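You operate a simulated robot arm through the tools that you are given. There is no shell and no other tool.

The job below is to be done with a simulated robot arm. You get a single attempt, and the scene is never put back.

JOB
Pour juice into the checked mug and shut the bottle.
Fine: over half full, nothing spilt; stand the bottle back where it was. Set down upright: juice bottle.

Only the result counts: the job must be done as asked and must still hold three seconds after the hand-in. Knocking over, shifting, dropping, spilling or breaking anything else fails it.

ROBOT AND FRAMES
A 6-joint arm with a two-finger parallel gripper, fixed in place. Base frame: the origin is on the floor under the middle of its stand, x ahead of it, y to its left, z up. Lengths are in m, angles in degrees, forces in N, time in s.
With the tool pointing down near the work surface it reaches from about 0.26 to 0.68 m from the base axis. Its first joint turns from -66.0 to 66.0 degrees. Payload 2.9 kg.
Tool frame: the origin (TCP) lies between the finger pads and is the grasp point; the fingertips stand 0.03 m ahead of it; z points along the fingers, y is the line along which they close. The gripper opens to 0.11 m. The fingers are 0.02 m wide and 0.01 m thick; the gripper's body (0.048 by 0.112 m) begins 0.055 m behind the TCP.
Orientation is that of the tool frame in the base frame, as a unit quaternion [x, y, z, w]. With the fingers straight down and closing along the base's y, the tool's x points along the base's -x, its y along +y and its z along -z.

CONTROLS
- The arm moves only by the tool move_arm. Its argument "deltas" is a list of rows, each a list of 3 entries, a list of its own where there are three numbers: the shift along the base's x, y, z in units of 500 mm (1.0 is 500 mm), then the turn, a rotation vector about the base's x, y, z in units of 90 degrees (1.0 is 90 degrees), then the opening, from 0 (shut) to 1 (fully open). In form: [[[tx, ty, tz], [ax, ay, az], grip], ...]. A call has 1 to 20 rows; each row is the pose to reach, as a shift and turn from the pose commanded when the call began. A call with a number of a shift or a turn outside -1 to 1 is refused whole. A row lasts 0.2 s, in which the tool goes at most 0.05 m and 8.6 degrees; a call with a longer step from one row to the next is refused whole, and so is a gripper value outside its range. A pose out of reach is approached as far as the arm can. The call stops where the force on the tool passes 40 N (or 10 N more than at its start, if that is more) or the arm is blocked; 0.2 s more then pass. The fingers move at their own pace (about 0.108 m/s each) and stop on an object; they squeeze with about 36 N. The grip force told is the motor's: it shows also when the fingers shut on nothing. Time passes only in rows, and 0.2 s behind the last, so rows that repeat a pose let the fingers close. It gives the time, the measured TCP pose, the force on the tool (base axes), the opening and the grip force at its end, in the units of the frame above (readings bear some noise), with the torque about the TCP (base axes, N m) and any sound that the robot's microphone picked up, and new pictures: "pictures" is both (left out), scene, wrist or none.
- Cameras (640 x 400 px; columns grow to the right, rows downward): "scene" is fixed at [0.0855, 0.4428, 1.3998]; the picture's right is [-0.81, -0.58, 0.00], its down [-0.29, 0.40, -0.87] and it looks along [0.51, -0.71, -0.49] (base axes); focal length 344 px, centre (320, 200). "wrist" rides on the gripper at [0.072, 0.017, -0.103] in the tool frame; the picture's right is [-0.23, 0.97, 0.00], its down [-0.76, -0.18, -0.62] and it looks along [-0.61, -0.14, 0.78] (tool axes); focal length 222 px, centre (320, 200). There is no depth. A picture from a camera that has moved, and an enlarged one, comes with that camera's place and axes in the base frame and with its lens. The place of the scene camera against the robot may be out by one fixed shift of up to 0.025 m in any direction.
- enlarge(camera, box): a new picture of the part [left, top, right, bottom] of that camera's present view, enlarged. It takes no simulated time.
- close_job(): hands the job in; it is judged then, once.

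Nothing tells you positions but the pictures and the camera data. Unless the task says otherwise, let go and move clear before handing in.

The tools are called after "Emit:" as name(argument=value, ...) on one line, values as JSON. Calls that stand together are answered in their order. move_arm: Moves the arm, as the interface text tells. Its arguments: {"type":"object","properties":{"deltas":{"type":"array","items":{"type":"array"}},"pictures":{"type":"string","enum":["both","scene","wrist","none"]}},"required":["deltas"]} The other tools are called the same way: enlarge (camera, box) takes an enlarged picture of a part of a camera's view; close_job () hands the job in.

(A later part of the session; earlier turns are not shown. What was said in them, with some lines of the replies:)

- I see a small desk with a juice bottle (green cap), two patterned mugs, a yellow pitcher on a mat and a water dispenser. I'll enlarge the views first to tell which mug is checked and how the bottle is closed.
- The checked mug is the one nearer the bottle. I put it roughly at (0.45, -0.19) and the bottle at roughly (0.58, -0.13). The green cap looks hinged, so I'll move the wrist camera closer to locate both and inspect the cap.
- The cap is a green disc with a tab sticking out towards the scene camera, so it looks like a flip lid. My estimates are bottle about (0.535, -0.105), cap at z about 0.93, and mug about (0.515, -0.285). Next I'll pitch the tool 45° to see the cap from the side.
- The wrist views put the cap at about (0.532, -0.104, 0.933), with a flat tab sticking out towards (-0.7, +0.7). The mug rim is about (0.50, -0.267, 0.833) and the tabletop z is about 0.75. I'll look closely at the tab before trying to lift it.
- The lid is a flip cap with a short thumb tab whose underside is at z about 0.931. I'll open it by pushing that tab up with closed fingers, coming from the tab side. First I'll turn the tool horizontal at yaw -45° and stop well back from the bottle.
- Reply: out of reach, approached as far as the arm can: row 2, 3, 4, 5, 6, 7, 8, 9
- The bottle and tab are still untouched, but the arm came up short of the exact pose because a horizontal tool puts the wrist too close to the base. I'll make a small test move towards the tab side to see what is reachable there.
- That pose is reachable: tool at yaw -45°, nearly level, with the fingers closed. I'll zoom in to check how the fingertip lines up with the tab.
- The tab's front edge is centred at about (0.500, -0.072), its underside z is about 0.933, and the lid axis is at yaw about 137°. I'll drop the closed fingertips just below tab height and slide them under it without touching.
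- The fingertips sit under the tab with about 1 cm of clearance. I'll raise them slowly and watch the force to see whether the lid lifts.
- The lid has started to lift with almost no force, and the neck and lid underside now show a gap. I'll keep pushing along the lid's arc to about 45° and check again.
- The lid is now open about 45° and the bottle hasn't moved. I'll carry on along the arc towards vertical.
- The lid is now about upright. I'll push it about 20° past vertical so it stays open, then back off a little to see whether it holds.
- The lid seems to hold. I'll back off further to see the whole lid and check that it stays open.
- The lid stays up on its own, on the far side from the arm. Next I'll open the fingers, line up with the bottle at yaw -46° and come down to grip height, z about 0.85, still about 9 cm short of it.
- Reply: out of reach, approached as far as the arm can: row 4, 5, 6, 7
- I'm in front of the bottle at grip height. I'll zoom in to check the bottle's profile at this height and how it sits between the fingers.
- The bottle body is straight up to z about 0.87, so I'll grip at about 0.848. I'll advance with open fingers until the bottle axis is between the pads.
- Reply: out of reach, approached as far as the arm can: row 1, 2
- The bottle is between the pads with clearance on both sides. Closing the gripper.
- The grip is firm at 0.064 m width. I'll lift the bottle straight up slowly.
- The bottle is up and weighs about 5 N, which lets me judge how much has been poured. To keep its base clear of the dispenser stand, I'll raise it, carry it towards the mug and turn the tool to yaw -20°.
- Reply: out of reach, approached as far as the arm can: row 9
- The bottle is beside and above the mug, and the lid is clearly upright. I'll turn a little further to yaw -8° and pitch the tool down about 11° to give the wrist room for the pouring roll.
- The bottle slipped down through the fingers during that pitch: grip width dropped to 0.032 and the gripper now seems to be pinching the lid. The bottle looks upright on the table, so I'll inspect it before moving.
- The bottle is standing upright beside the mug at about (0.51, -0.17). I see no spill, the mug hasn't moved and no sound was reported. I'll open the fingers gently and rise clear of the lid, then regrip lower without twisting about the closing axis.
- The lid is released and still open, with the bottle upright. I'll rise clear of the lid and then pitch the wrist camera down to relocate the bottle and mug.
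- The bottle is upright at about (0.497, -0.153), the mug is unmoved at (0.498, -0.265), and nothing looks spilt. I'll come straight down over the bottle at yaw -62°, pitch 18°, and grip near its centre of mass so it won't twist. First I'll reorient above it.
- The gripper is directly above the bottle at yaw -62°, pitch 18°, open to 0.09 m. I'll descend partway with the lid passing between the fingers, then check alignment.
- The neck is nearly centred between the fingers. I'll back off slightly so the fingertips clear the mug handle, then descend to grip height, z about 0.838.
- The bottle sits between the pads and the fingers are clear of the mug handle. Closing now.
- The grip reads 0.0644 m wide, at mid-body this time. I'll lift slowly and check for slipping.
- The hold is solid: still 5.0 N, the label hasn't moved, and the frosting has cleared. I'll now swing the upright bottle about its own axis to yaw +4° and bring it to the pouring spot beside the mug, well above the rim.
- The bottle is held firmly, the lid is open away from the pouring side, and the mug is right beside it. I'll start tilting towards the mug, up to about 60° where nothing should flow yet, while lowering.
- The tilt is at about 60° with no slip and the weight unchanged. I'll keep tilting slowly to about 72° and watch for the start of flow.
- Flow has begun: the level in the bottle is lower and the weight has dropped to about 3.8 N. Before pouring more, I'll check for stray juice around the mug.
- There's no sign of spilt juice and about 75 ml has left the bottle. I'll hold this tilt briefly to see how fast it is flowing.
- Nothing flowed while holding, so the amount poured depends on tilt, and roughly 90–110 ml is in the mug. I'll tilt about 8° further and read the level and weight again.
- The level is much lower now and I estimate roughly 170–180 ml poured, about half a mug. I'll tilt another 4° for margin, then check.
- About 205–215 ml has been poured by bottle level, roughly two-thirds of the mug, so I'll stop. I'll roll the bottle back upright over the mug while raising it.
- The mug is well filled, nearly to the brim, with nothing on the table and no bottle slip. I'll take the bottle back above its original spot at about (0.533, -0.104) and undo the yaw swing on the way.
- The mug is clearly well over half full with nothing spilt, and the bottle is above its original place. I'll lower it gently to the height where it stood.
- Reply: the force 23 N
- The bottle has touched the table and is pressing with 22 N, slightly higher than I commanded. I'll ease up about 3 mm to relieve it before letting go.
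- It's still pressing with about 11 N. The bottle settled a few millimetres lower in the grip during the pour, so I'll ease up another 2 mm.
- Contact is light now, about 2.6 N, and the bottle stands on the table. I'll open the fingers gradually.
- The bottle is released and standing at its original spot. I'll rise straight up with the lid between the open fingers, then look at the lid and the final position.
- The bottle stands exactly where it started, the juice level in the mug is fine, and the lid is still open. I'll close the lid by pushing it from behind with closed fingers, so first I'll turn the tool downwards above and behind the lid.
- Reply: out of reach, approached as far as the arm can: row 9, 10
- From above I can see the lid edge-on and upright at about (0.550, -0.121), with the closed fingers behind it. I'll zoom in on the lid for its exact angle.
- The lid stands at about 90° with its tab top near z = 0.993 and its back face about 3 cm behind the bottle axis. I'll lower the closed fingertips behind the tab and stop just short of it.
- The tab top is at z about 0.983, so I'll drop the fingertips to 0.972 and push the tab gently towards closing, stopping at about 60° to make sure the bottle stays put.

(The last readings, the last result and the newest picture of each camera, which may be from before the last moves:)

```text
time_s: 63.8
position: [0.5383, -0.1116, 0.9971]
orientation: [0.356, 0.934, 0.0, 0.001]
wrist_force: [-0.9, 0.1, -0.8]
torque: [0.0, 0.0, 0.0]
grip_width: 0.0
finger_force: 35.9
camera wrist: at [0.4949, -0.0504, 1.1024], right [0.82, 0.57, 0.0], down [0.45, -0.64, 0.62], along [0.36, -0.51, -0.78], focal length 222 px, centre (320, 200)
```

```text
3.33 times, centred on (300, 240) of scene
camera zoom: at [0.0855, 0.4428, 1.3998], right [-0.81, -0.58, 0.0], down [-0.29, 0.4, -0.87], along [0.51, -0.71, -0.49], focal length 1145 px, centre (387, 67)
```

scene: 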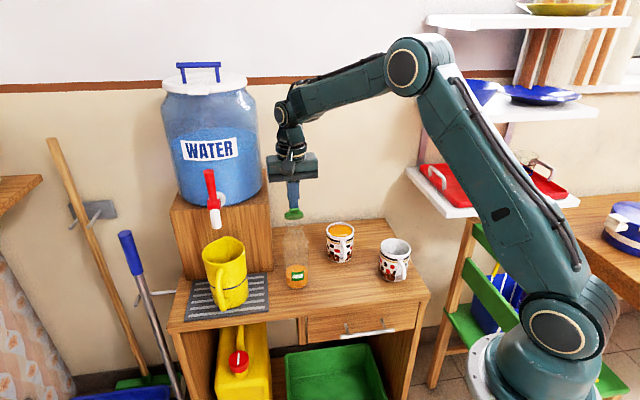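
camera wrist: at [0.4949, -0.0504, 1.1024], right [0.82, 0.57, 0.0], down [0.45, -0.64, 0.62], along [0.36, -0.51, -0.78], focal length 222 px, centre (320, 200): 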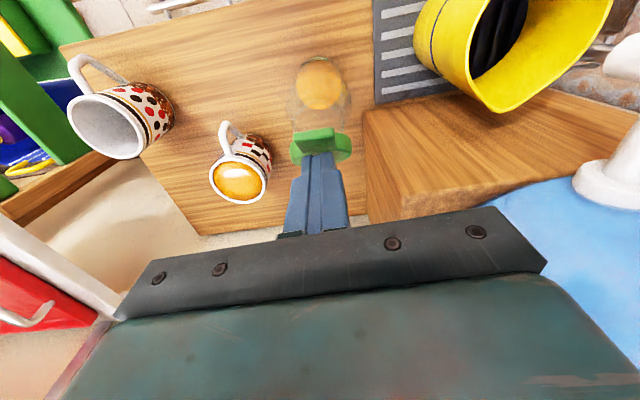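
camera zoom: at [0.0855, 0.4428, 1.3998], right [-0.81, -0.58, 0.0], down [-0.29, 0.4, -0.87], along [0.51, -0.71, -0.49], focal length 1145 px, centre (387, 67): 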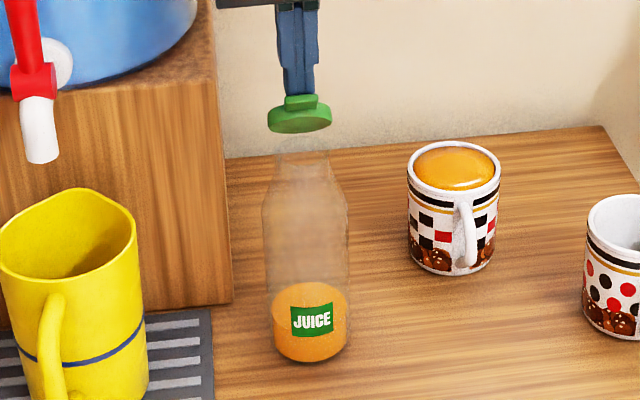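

The lid is swinging closed and the bottle base hasn't moved. I'll continue the arc down to about 20–25°.

Emit:
move_arm(deltas=[[[-0.008, 0.0075, -0.0073], [0, 0, 0], 0], [[-0.0159, 0.0149, -0.0146], [0, 0, 0], 0], [[-0.0205, 0.019, -0.021], [0, 0, 0], 0], [[-0.0247, 0.023, -0.0272], [0, 0, 0], 0], [[-0.0285, 0.0265, -0.035], [0, 0, 0], 0], [[-0.0316, 0.0295, -0.042], [0, 0, 0], 0]], pictures="both")

Emit:
enlarge(camera="wrist", box=[240, 80, 400, 210])

Emit:
enlarge(camera="scene", box=[250, 180, 350, 300])

```text
time_s: 65.2
position: [0.5227, -0.0959, 0.9771]
orientation: [0.357, 0.934, 0.001, 0.002]
wrist_force: [0.8, -0.8, 0.2]
torque: [0.0, 0.02, 0.01]
grip_width: 0.0
finger_force: 36.2
camera wrist: at [0.479, -0.0354, 1.0812], right [0.82, 0.57, 0.0], down [0.45, -0.64, 0.62], along [0.36, -0.51, -0.78], focal length 222 px, centre (320, 200)
```

scene: 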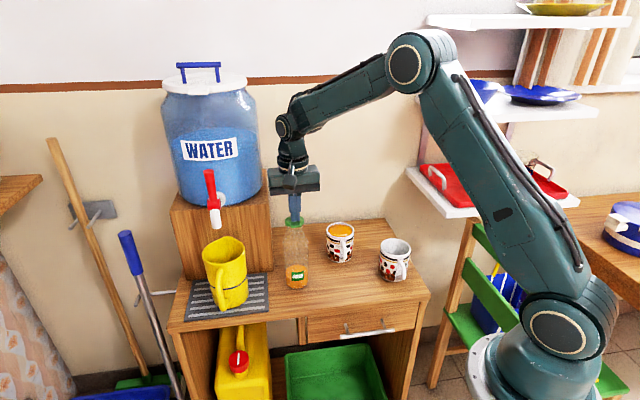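
wrist: 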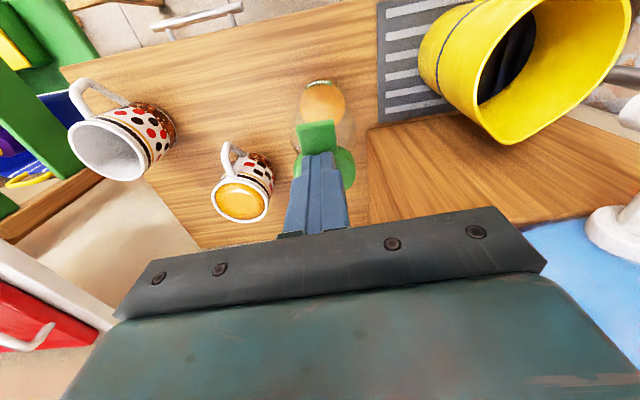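

```text
3.08 times, centred on (320, 145) of wrist
camera zoom: at [0.479, -0.0354, 1.0812], right [0.82, 0.57, 0.0], down [0.45, -0.64, 0.62], along [0.36, -0.51, -0.78], focal length 684 px, centre (320, 369)
```

zoom: 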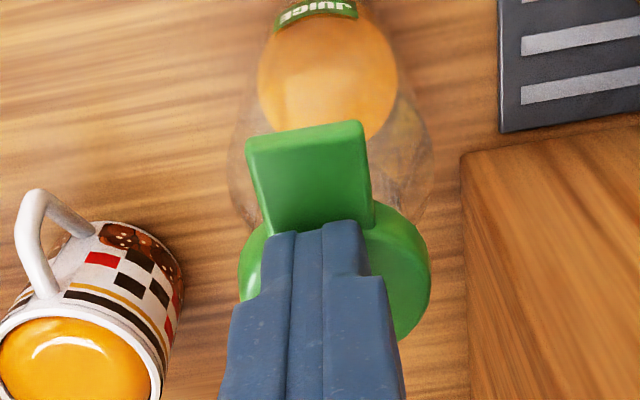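

```text
3.33 times, centred on (300, 240) of scene
camera zoom: at [0.0855, 0.4428, 1.3998], right [-0.81, -0.58, 0.0], down [-0.29, 0.4, -0.87], along [0.51, -0.71, -0.49], focal length 1145 px, centre (387, 67)
```

zoom: 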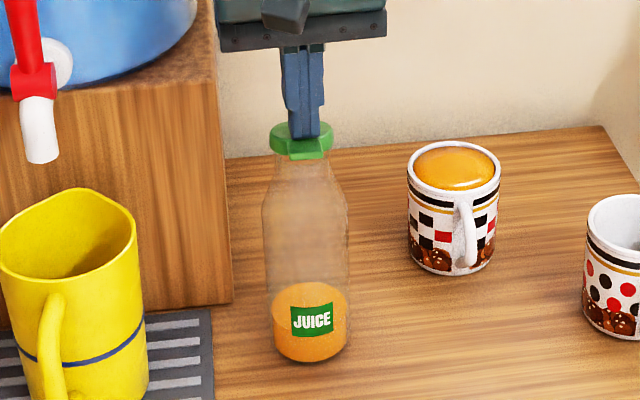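

The lid is nearly shut. The fingertips are above it between the centre and the tab, so I'll press straight down in small steps until I feel firm contact.

Emit:
move_arm(deltas=[[[0, 0, -0.004], [0, 0, 0], 0], [[0, 0, -0.008], [0, 0, 0], 0], [[0, 0, -0.011], [0, 0, 0], 0], [[0, 0, -0.0136], [0, 0, 0], 0], [[0, 0, -0.0136], [0, 0, 0], 0]], pictures="both")

Emit:
enlarge(camera="scene", box=[260, 190, 340, 300])

Emit:
enlarge(camera="wrist", box=[240, 80, 400, 210])

```text
time_s: 66.4
position: [0.5223, -0.0975, 0.9697]
orientation: [0.357, 0.934, 0.001, 0.0]
wrist_force: [-0.3, -0.2, 0.3]
torque: [-0.01, 0.01, 0.0]
grip_width: 0.0001
finger_force: 35.8
camera wrist: at [0.4791, -0.0353, 1.0739], right [0.82, 0.57, 0.0], down [0.45, -0.64, 0.62], along [0.36, -0.51, -0.78], focal length 222 px, centre (320, 200)
```

scene: 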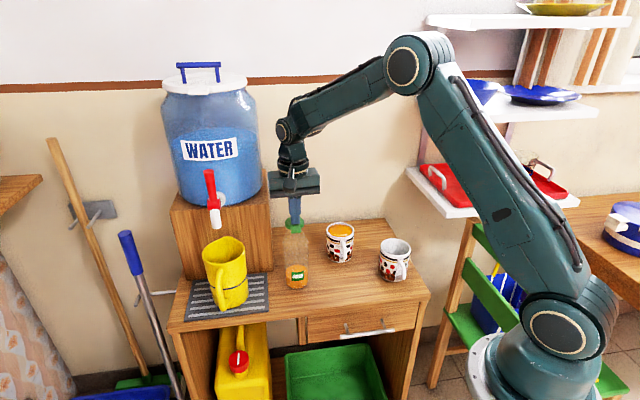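
wrist: 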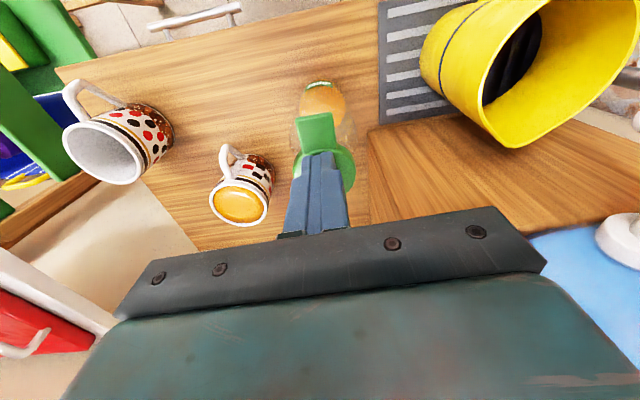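

```text
3.64 times, centred on (300, 245) of scene
camera zoom: at [0.0855, 0.4428, 1.3998], right [-0.81, -0.58, 0.0], down [-0.29, 0.4, -0.87], along [0.51, -0.71, -0.49], focal length 1249 px, centre (393, 36)
```

zoom: 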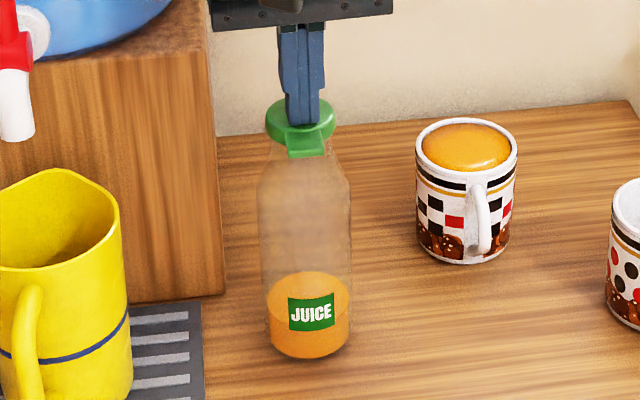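

```text
3.08 times, centred on (320, 145) of wrist
camera zoom: at [0.4791, -0.0353, 1.0739], right [0.82, 0.57, 0.0], down [0.45, -0.64, 0.62], along [0.36, -0.51, -0.78], focal length 684 px, centre (320, 369)
```

zoom: 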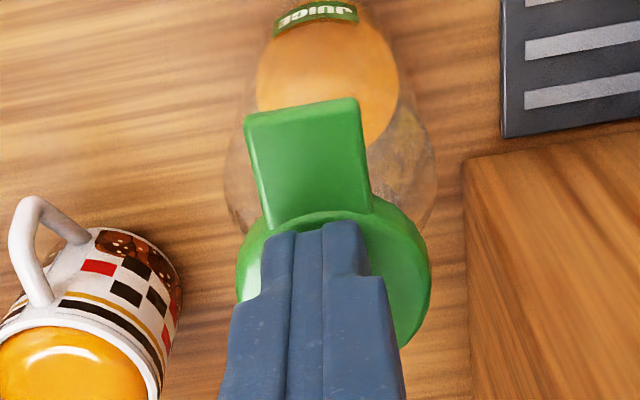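

There's still almost no resistance, so I'll keep pressing in about 1 mm steps until I feel firm contact.

Emit:
move_arm(deltas=[[[0, 0, -0.002], [0, 0, 0], 0], [[0, 0, -0.004], [0, 0, 0], 0], [[0, 0, -0.006], [0, 0, 0], 0], [[0, 0, -0.006], [0, 0, 0], 0]], pictures="none")

```text
time_s: 67.4
position: [0.5227, -0.0961, 0.9668]
orientation: [0.358, 0.934, 0.001, 0.002]
wrist_force: [-0.7, -0.7, 9.4]
torque: [-0.09, 0.0, -0.01]
grip_width: 0.0
finger_force: 35.6
```

I feel 9.4 N of firm resistance, so the lid is seated. I'll press about 1 mm more, then lift clear and inspect.

Emit:
move_arm(deltas=[[[0, 0, -0.002], [0, 0, 0], 0], [[0, 0, -0.002], [0, 0, 0], 0], [[0, 0, 0.01], [0, 0, 0], 0], [[0, 0, 0.06], [0, 0, 0], 0], [[-0.03, 0.03, 0.14], [0, 0, 0], 0], [[-0.08, 0.08, 0.2], [0, 0, 0], 0], [[-0.13, 0.13, 0.26], [0, 0, 0], 0], [[-0.16, 0.16, 0.3], [0, 0, 0], 0], [[-0.16, 0.16, 0.3], [0, 0, 0], 0]], pictures="both")

Emit:
enlarge(camera="wrist", box=[200, 60, 440, 240])

Emit:
enlarge(camera="scene", box=[270, 200, 320, 300])

Emit:
enlarge(camera="scene", box=[270, 200, 360, 300])

```text
time_s: 69.4
position: [0.4395, -0.0133, 1.1179]
orientation: [0.357, 0.934, 0.001, 0.0]
wrist_force: [0.7, -0.4, -0.2]
torque: [-0.01, -0.01, -0.01]
grip_width: 0.0
finger_force: 36.0
camera wrist: at [0.3976, 0.0483, 1.2225], right [0.82, 0.57, 0.0], down [0.45, -0.64, 0.62], along [0.36, -0.51, -0.78], focal length 222 px, centre (320, 200)
```

scene: 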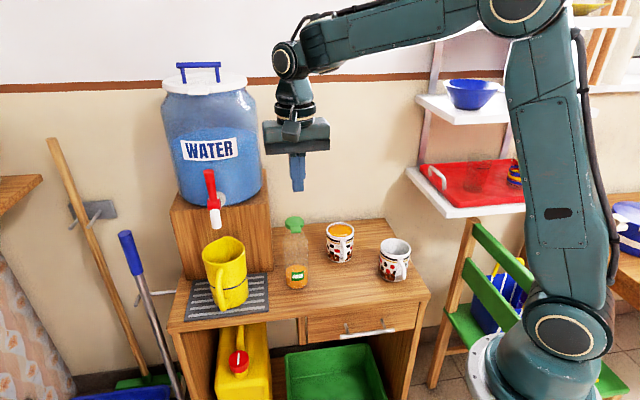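
wrist: 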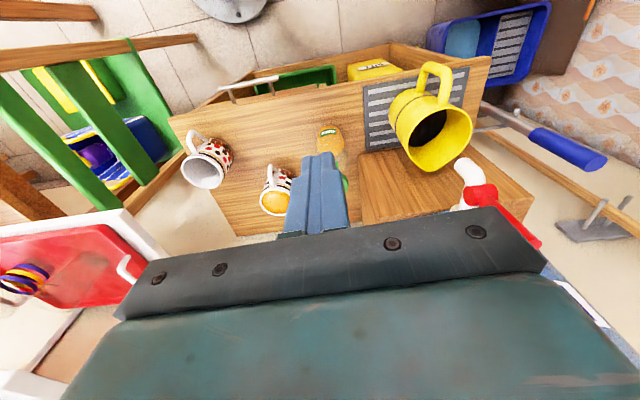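

```text
2.22 times, centred on (320, 150) of wrist
camera zoom: at [0.3976, 0.0483, 1.2225], right [0.82, 0.57, 0.0], down [0.45, -0.64, 0.62], along [0.36, -0.51, -0.78], focal length 494 px, centre (320, 311)
```

zoom: 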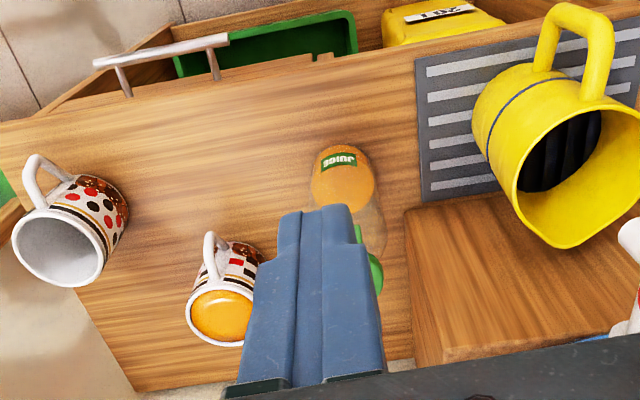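

```text
4.00 times, centred on (295, 250) of scene
camera zoom: at [0.0855, 0.4428, 1.3998], right [-0.81, -0.58, 0.0], down [-0.29, 0.4, -0.87], along [0.51, -0.71, -0.49], focal length 1374 px, centre (420, 0)
```

zoom: 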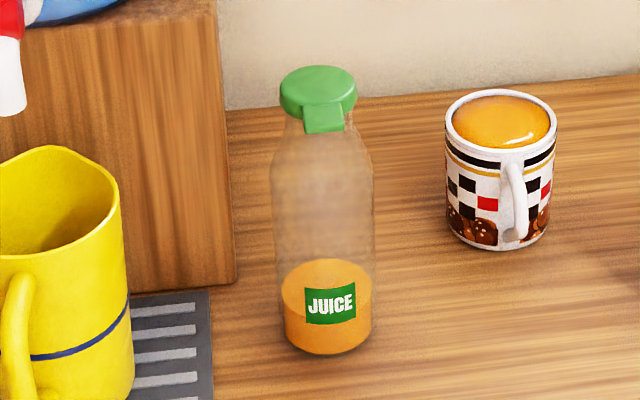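

```text
4.00 times, centred on (315, 250) of scene
camera zoom: at [0.0855, 0.4428, 1.3998], right [-0.81, -0.58, 0.0], down [-0.29, 0.4, -0.87], along [0.51, -0.71, -0.49], focal length 1374 px, centre (340, 0)
```

zoom: 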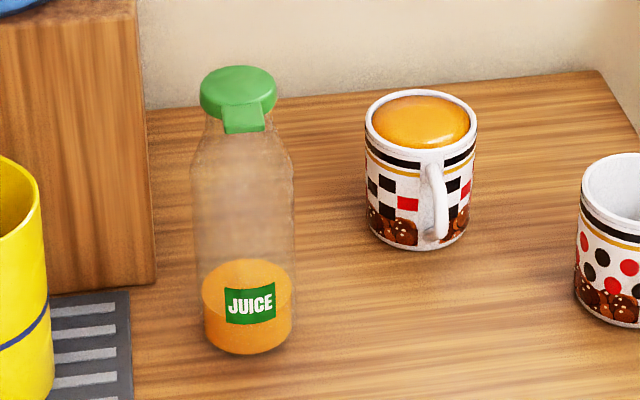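

The lid looks shut and the bottle is at its original spot. I'll zoom in with the same frame I used at the start to compare the cap.

Emit:
enlarge(camera="scene", box=[275, 205, 325, 245])

Emit:
enlarge(camera="scene", box=[315, 210, 375, 270])

Emit:
enlarge(camera="scene", box=[160, 200, 440, 340])

```text
10.00 times, centred on (300, 225) of scene
camera zoom: at [0.0855, 0.4428, 1.3998], right [-0.81, -0.58, 0.0], down [-0.29, 0.4, -0.87], along [0.51, -0.71, -0.49], focal length 3435 px, centre (520, -50)
```

zoom: 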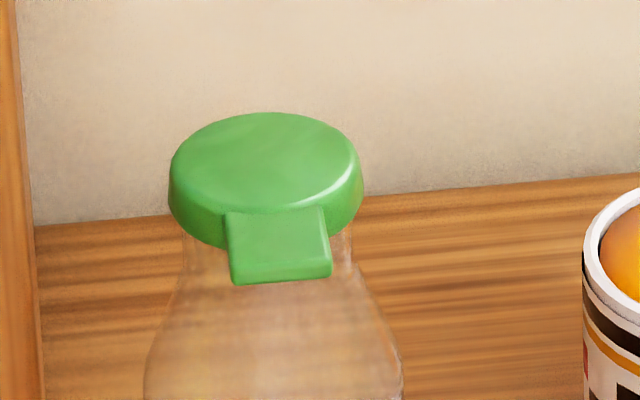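

```text
6.67 times, centred on (345, 240) of scene
camera zoom: at [0.0855, 0.4428, 1.3998], right [-0.81, -0.58, 0.0], down [-0.29, 0.4, -0.87], along [0.51, -0.71, -0.49], focal length 2290 px, centre (153, -67)
```

zoom: 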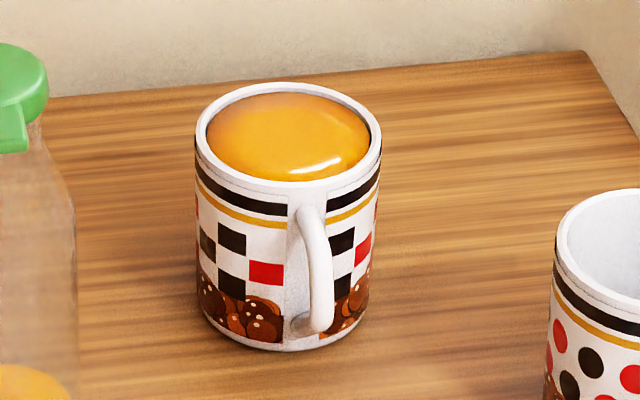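

```text
2.29 times, centred on (300, 270) of scene
camera zoom: at [0.0855, 0.4428, 1.3998], right [-0.81, -0.58, 0.0], down [-0.29, 0.4, -0.87], along [0.51, -0.71, -0.49], focal length 785 px, centre (366, 40)
```

zoom: 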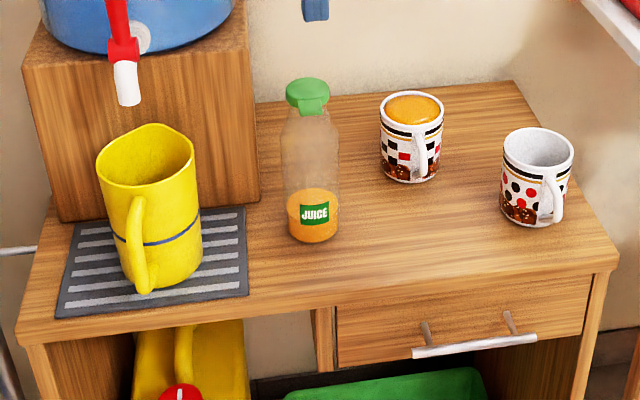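

The cap matches its starting picture and is shut. The bottle stands upright at its original spot, the checked mug is well over half full with nothing spilt, and the arm is clear. Handing in.

Emit:
close_job()

```text
The job is handed in.
```

The job is handed in. The checked mug is filled nearly to the brim, the bottle is shut, and it stands upright back where it started. I saw no juice on the table. The mugs and other things on the desk look unmoved in the final pictures.

- **Slip:** partway through, the bottle slid down through the gripper onto the table while I was moving it towards the mug. It landed upright beside the mug and nothing spilled. I then gripped it lower, at mid-body, and poured.
- **Fill level:** the mug holds more than I aimed for. I was aiming for about two-thirds, but it filled almost to the rim without overflowing.
- **Position and lid:** the bottle's base is within a few millimetres of its starting spot. The cap looks the same as in the first picture, and it gave firm resistance when I pressed it shut.
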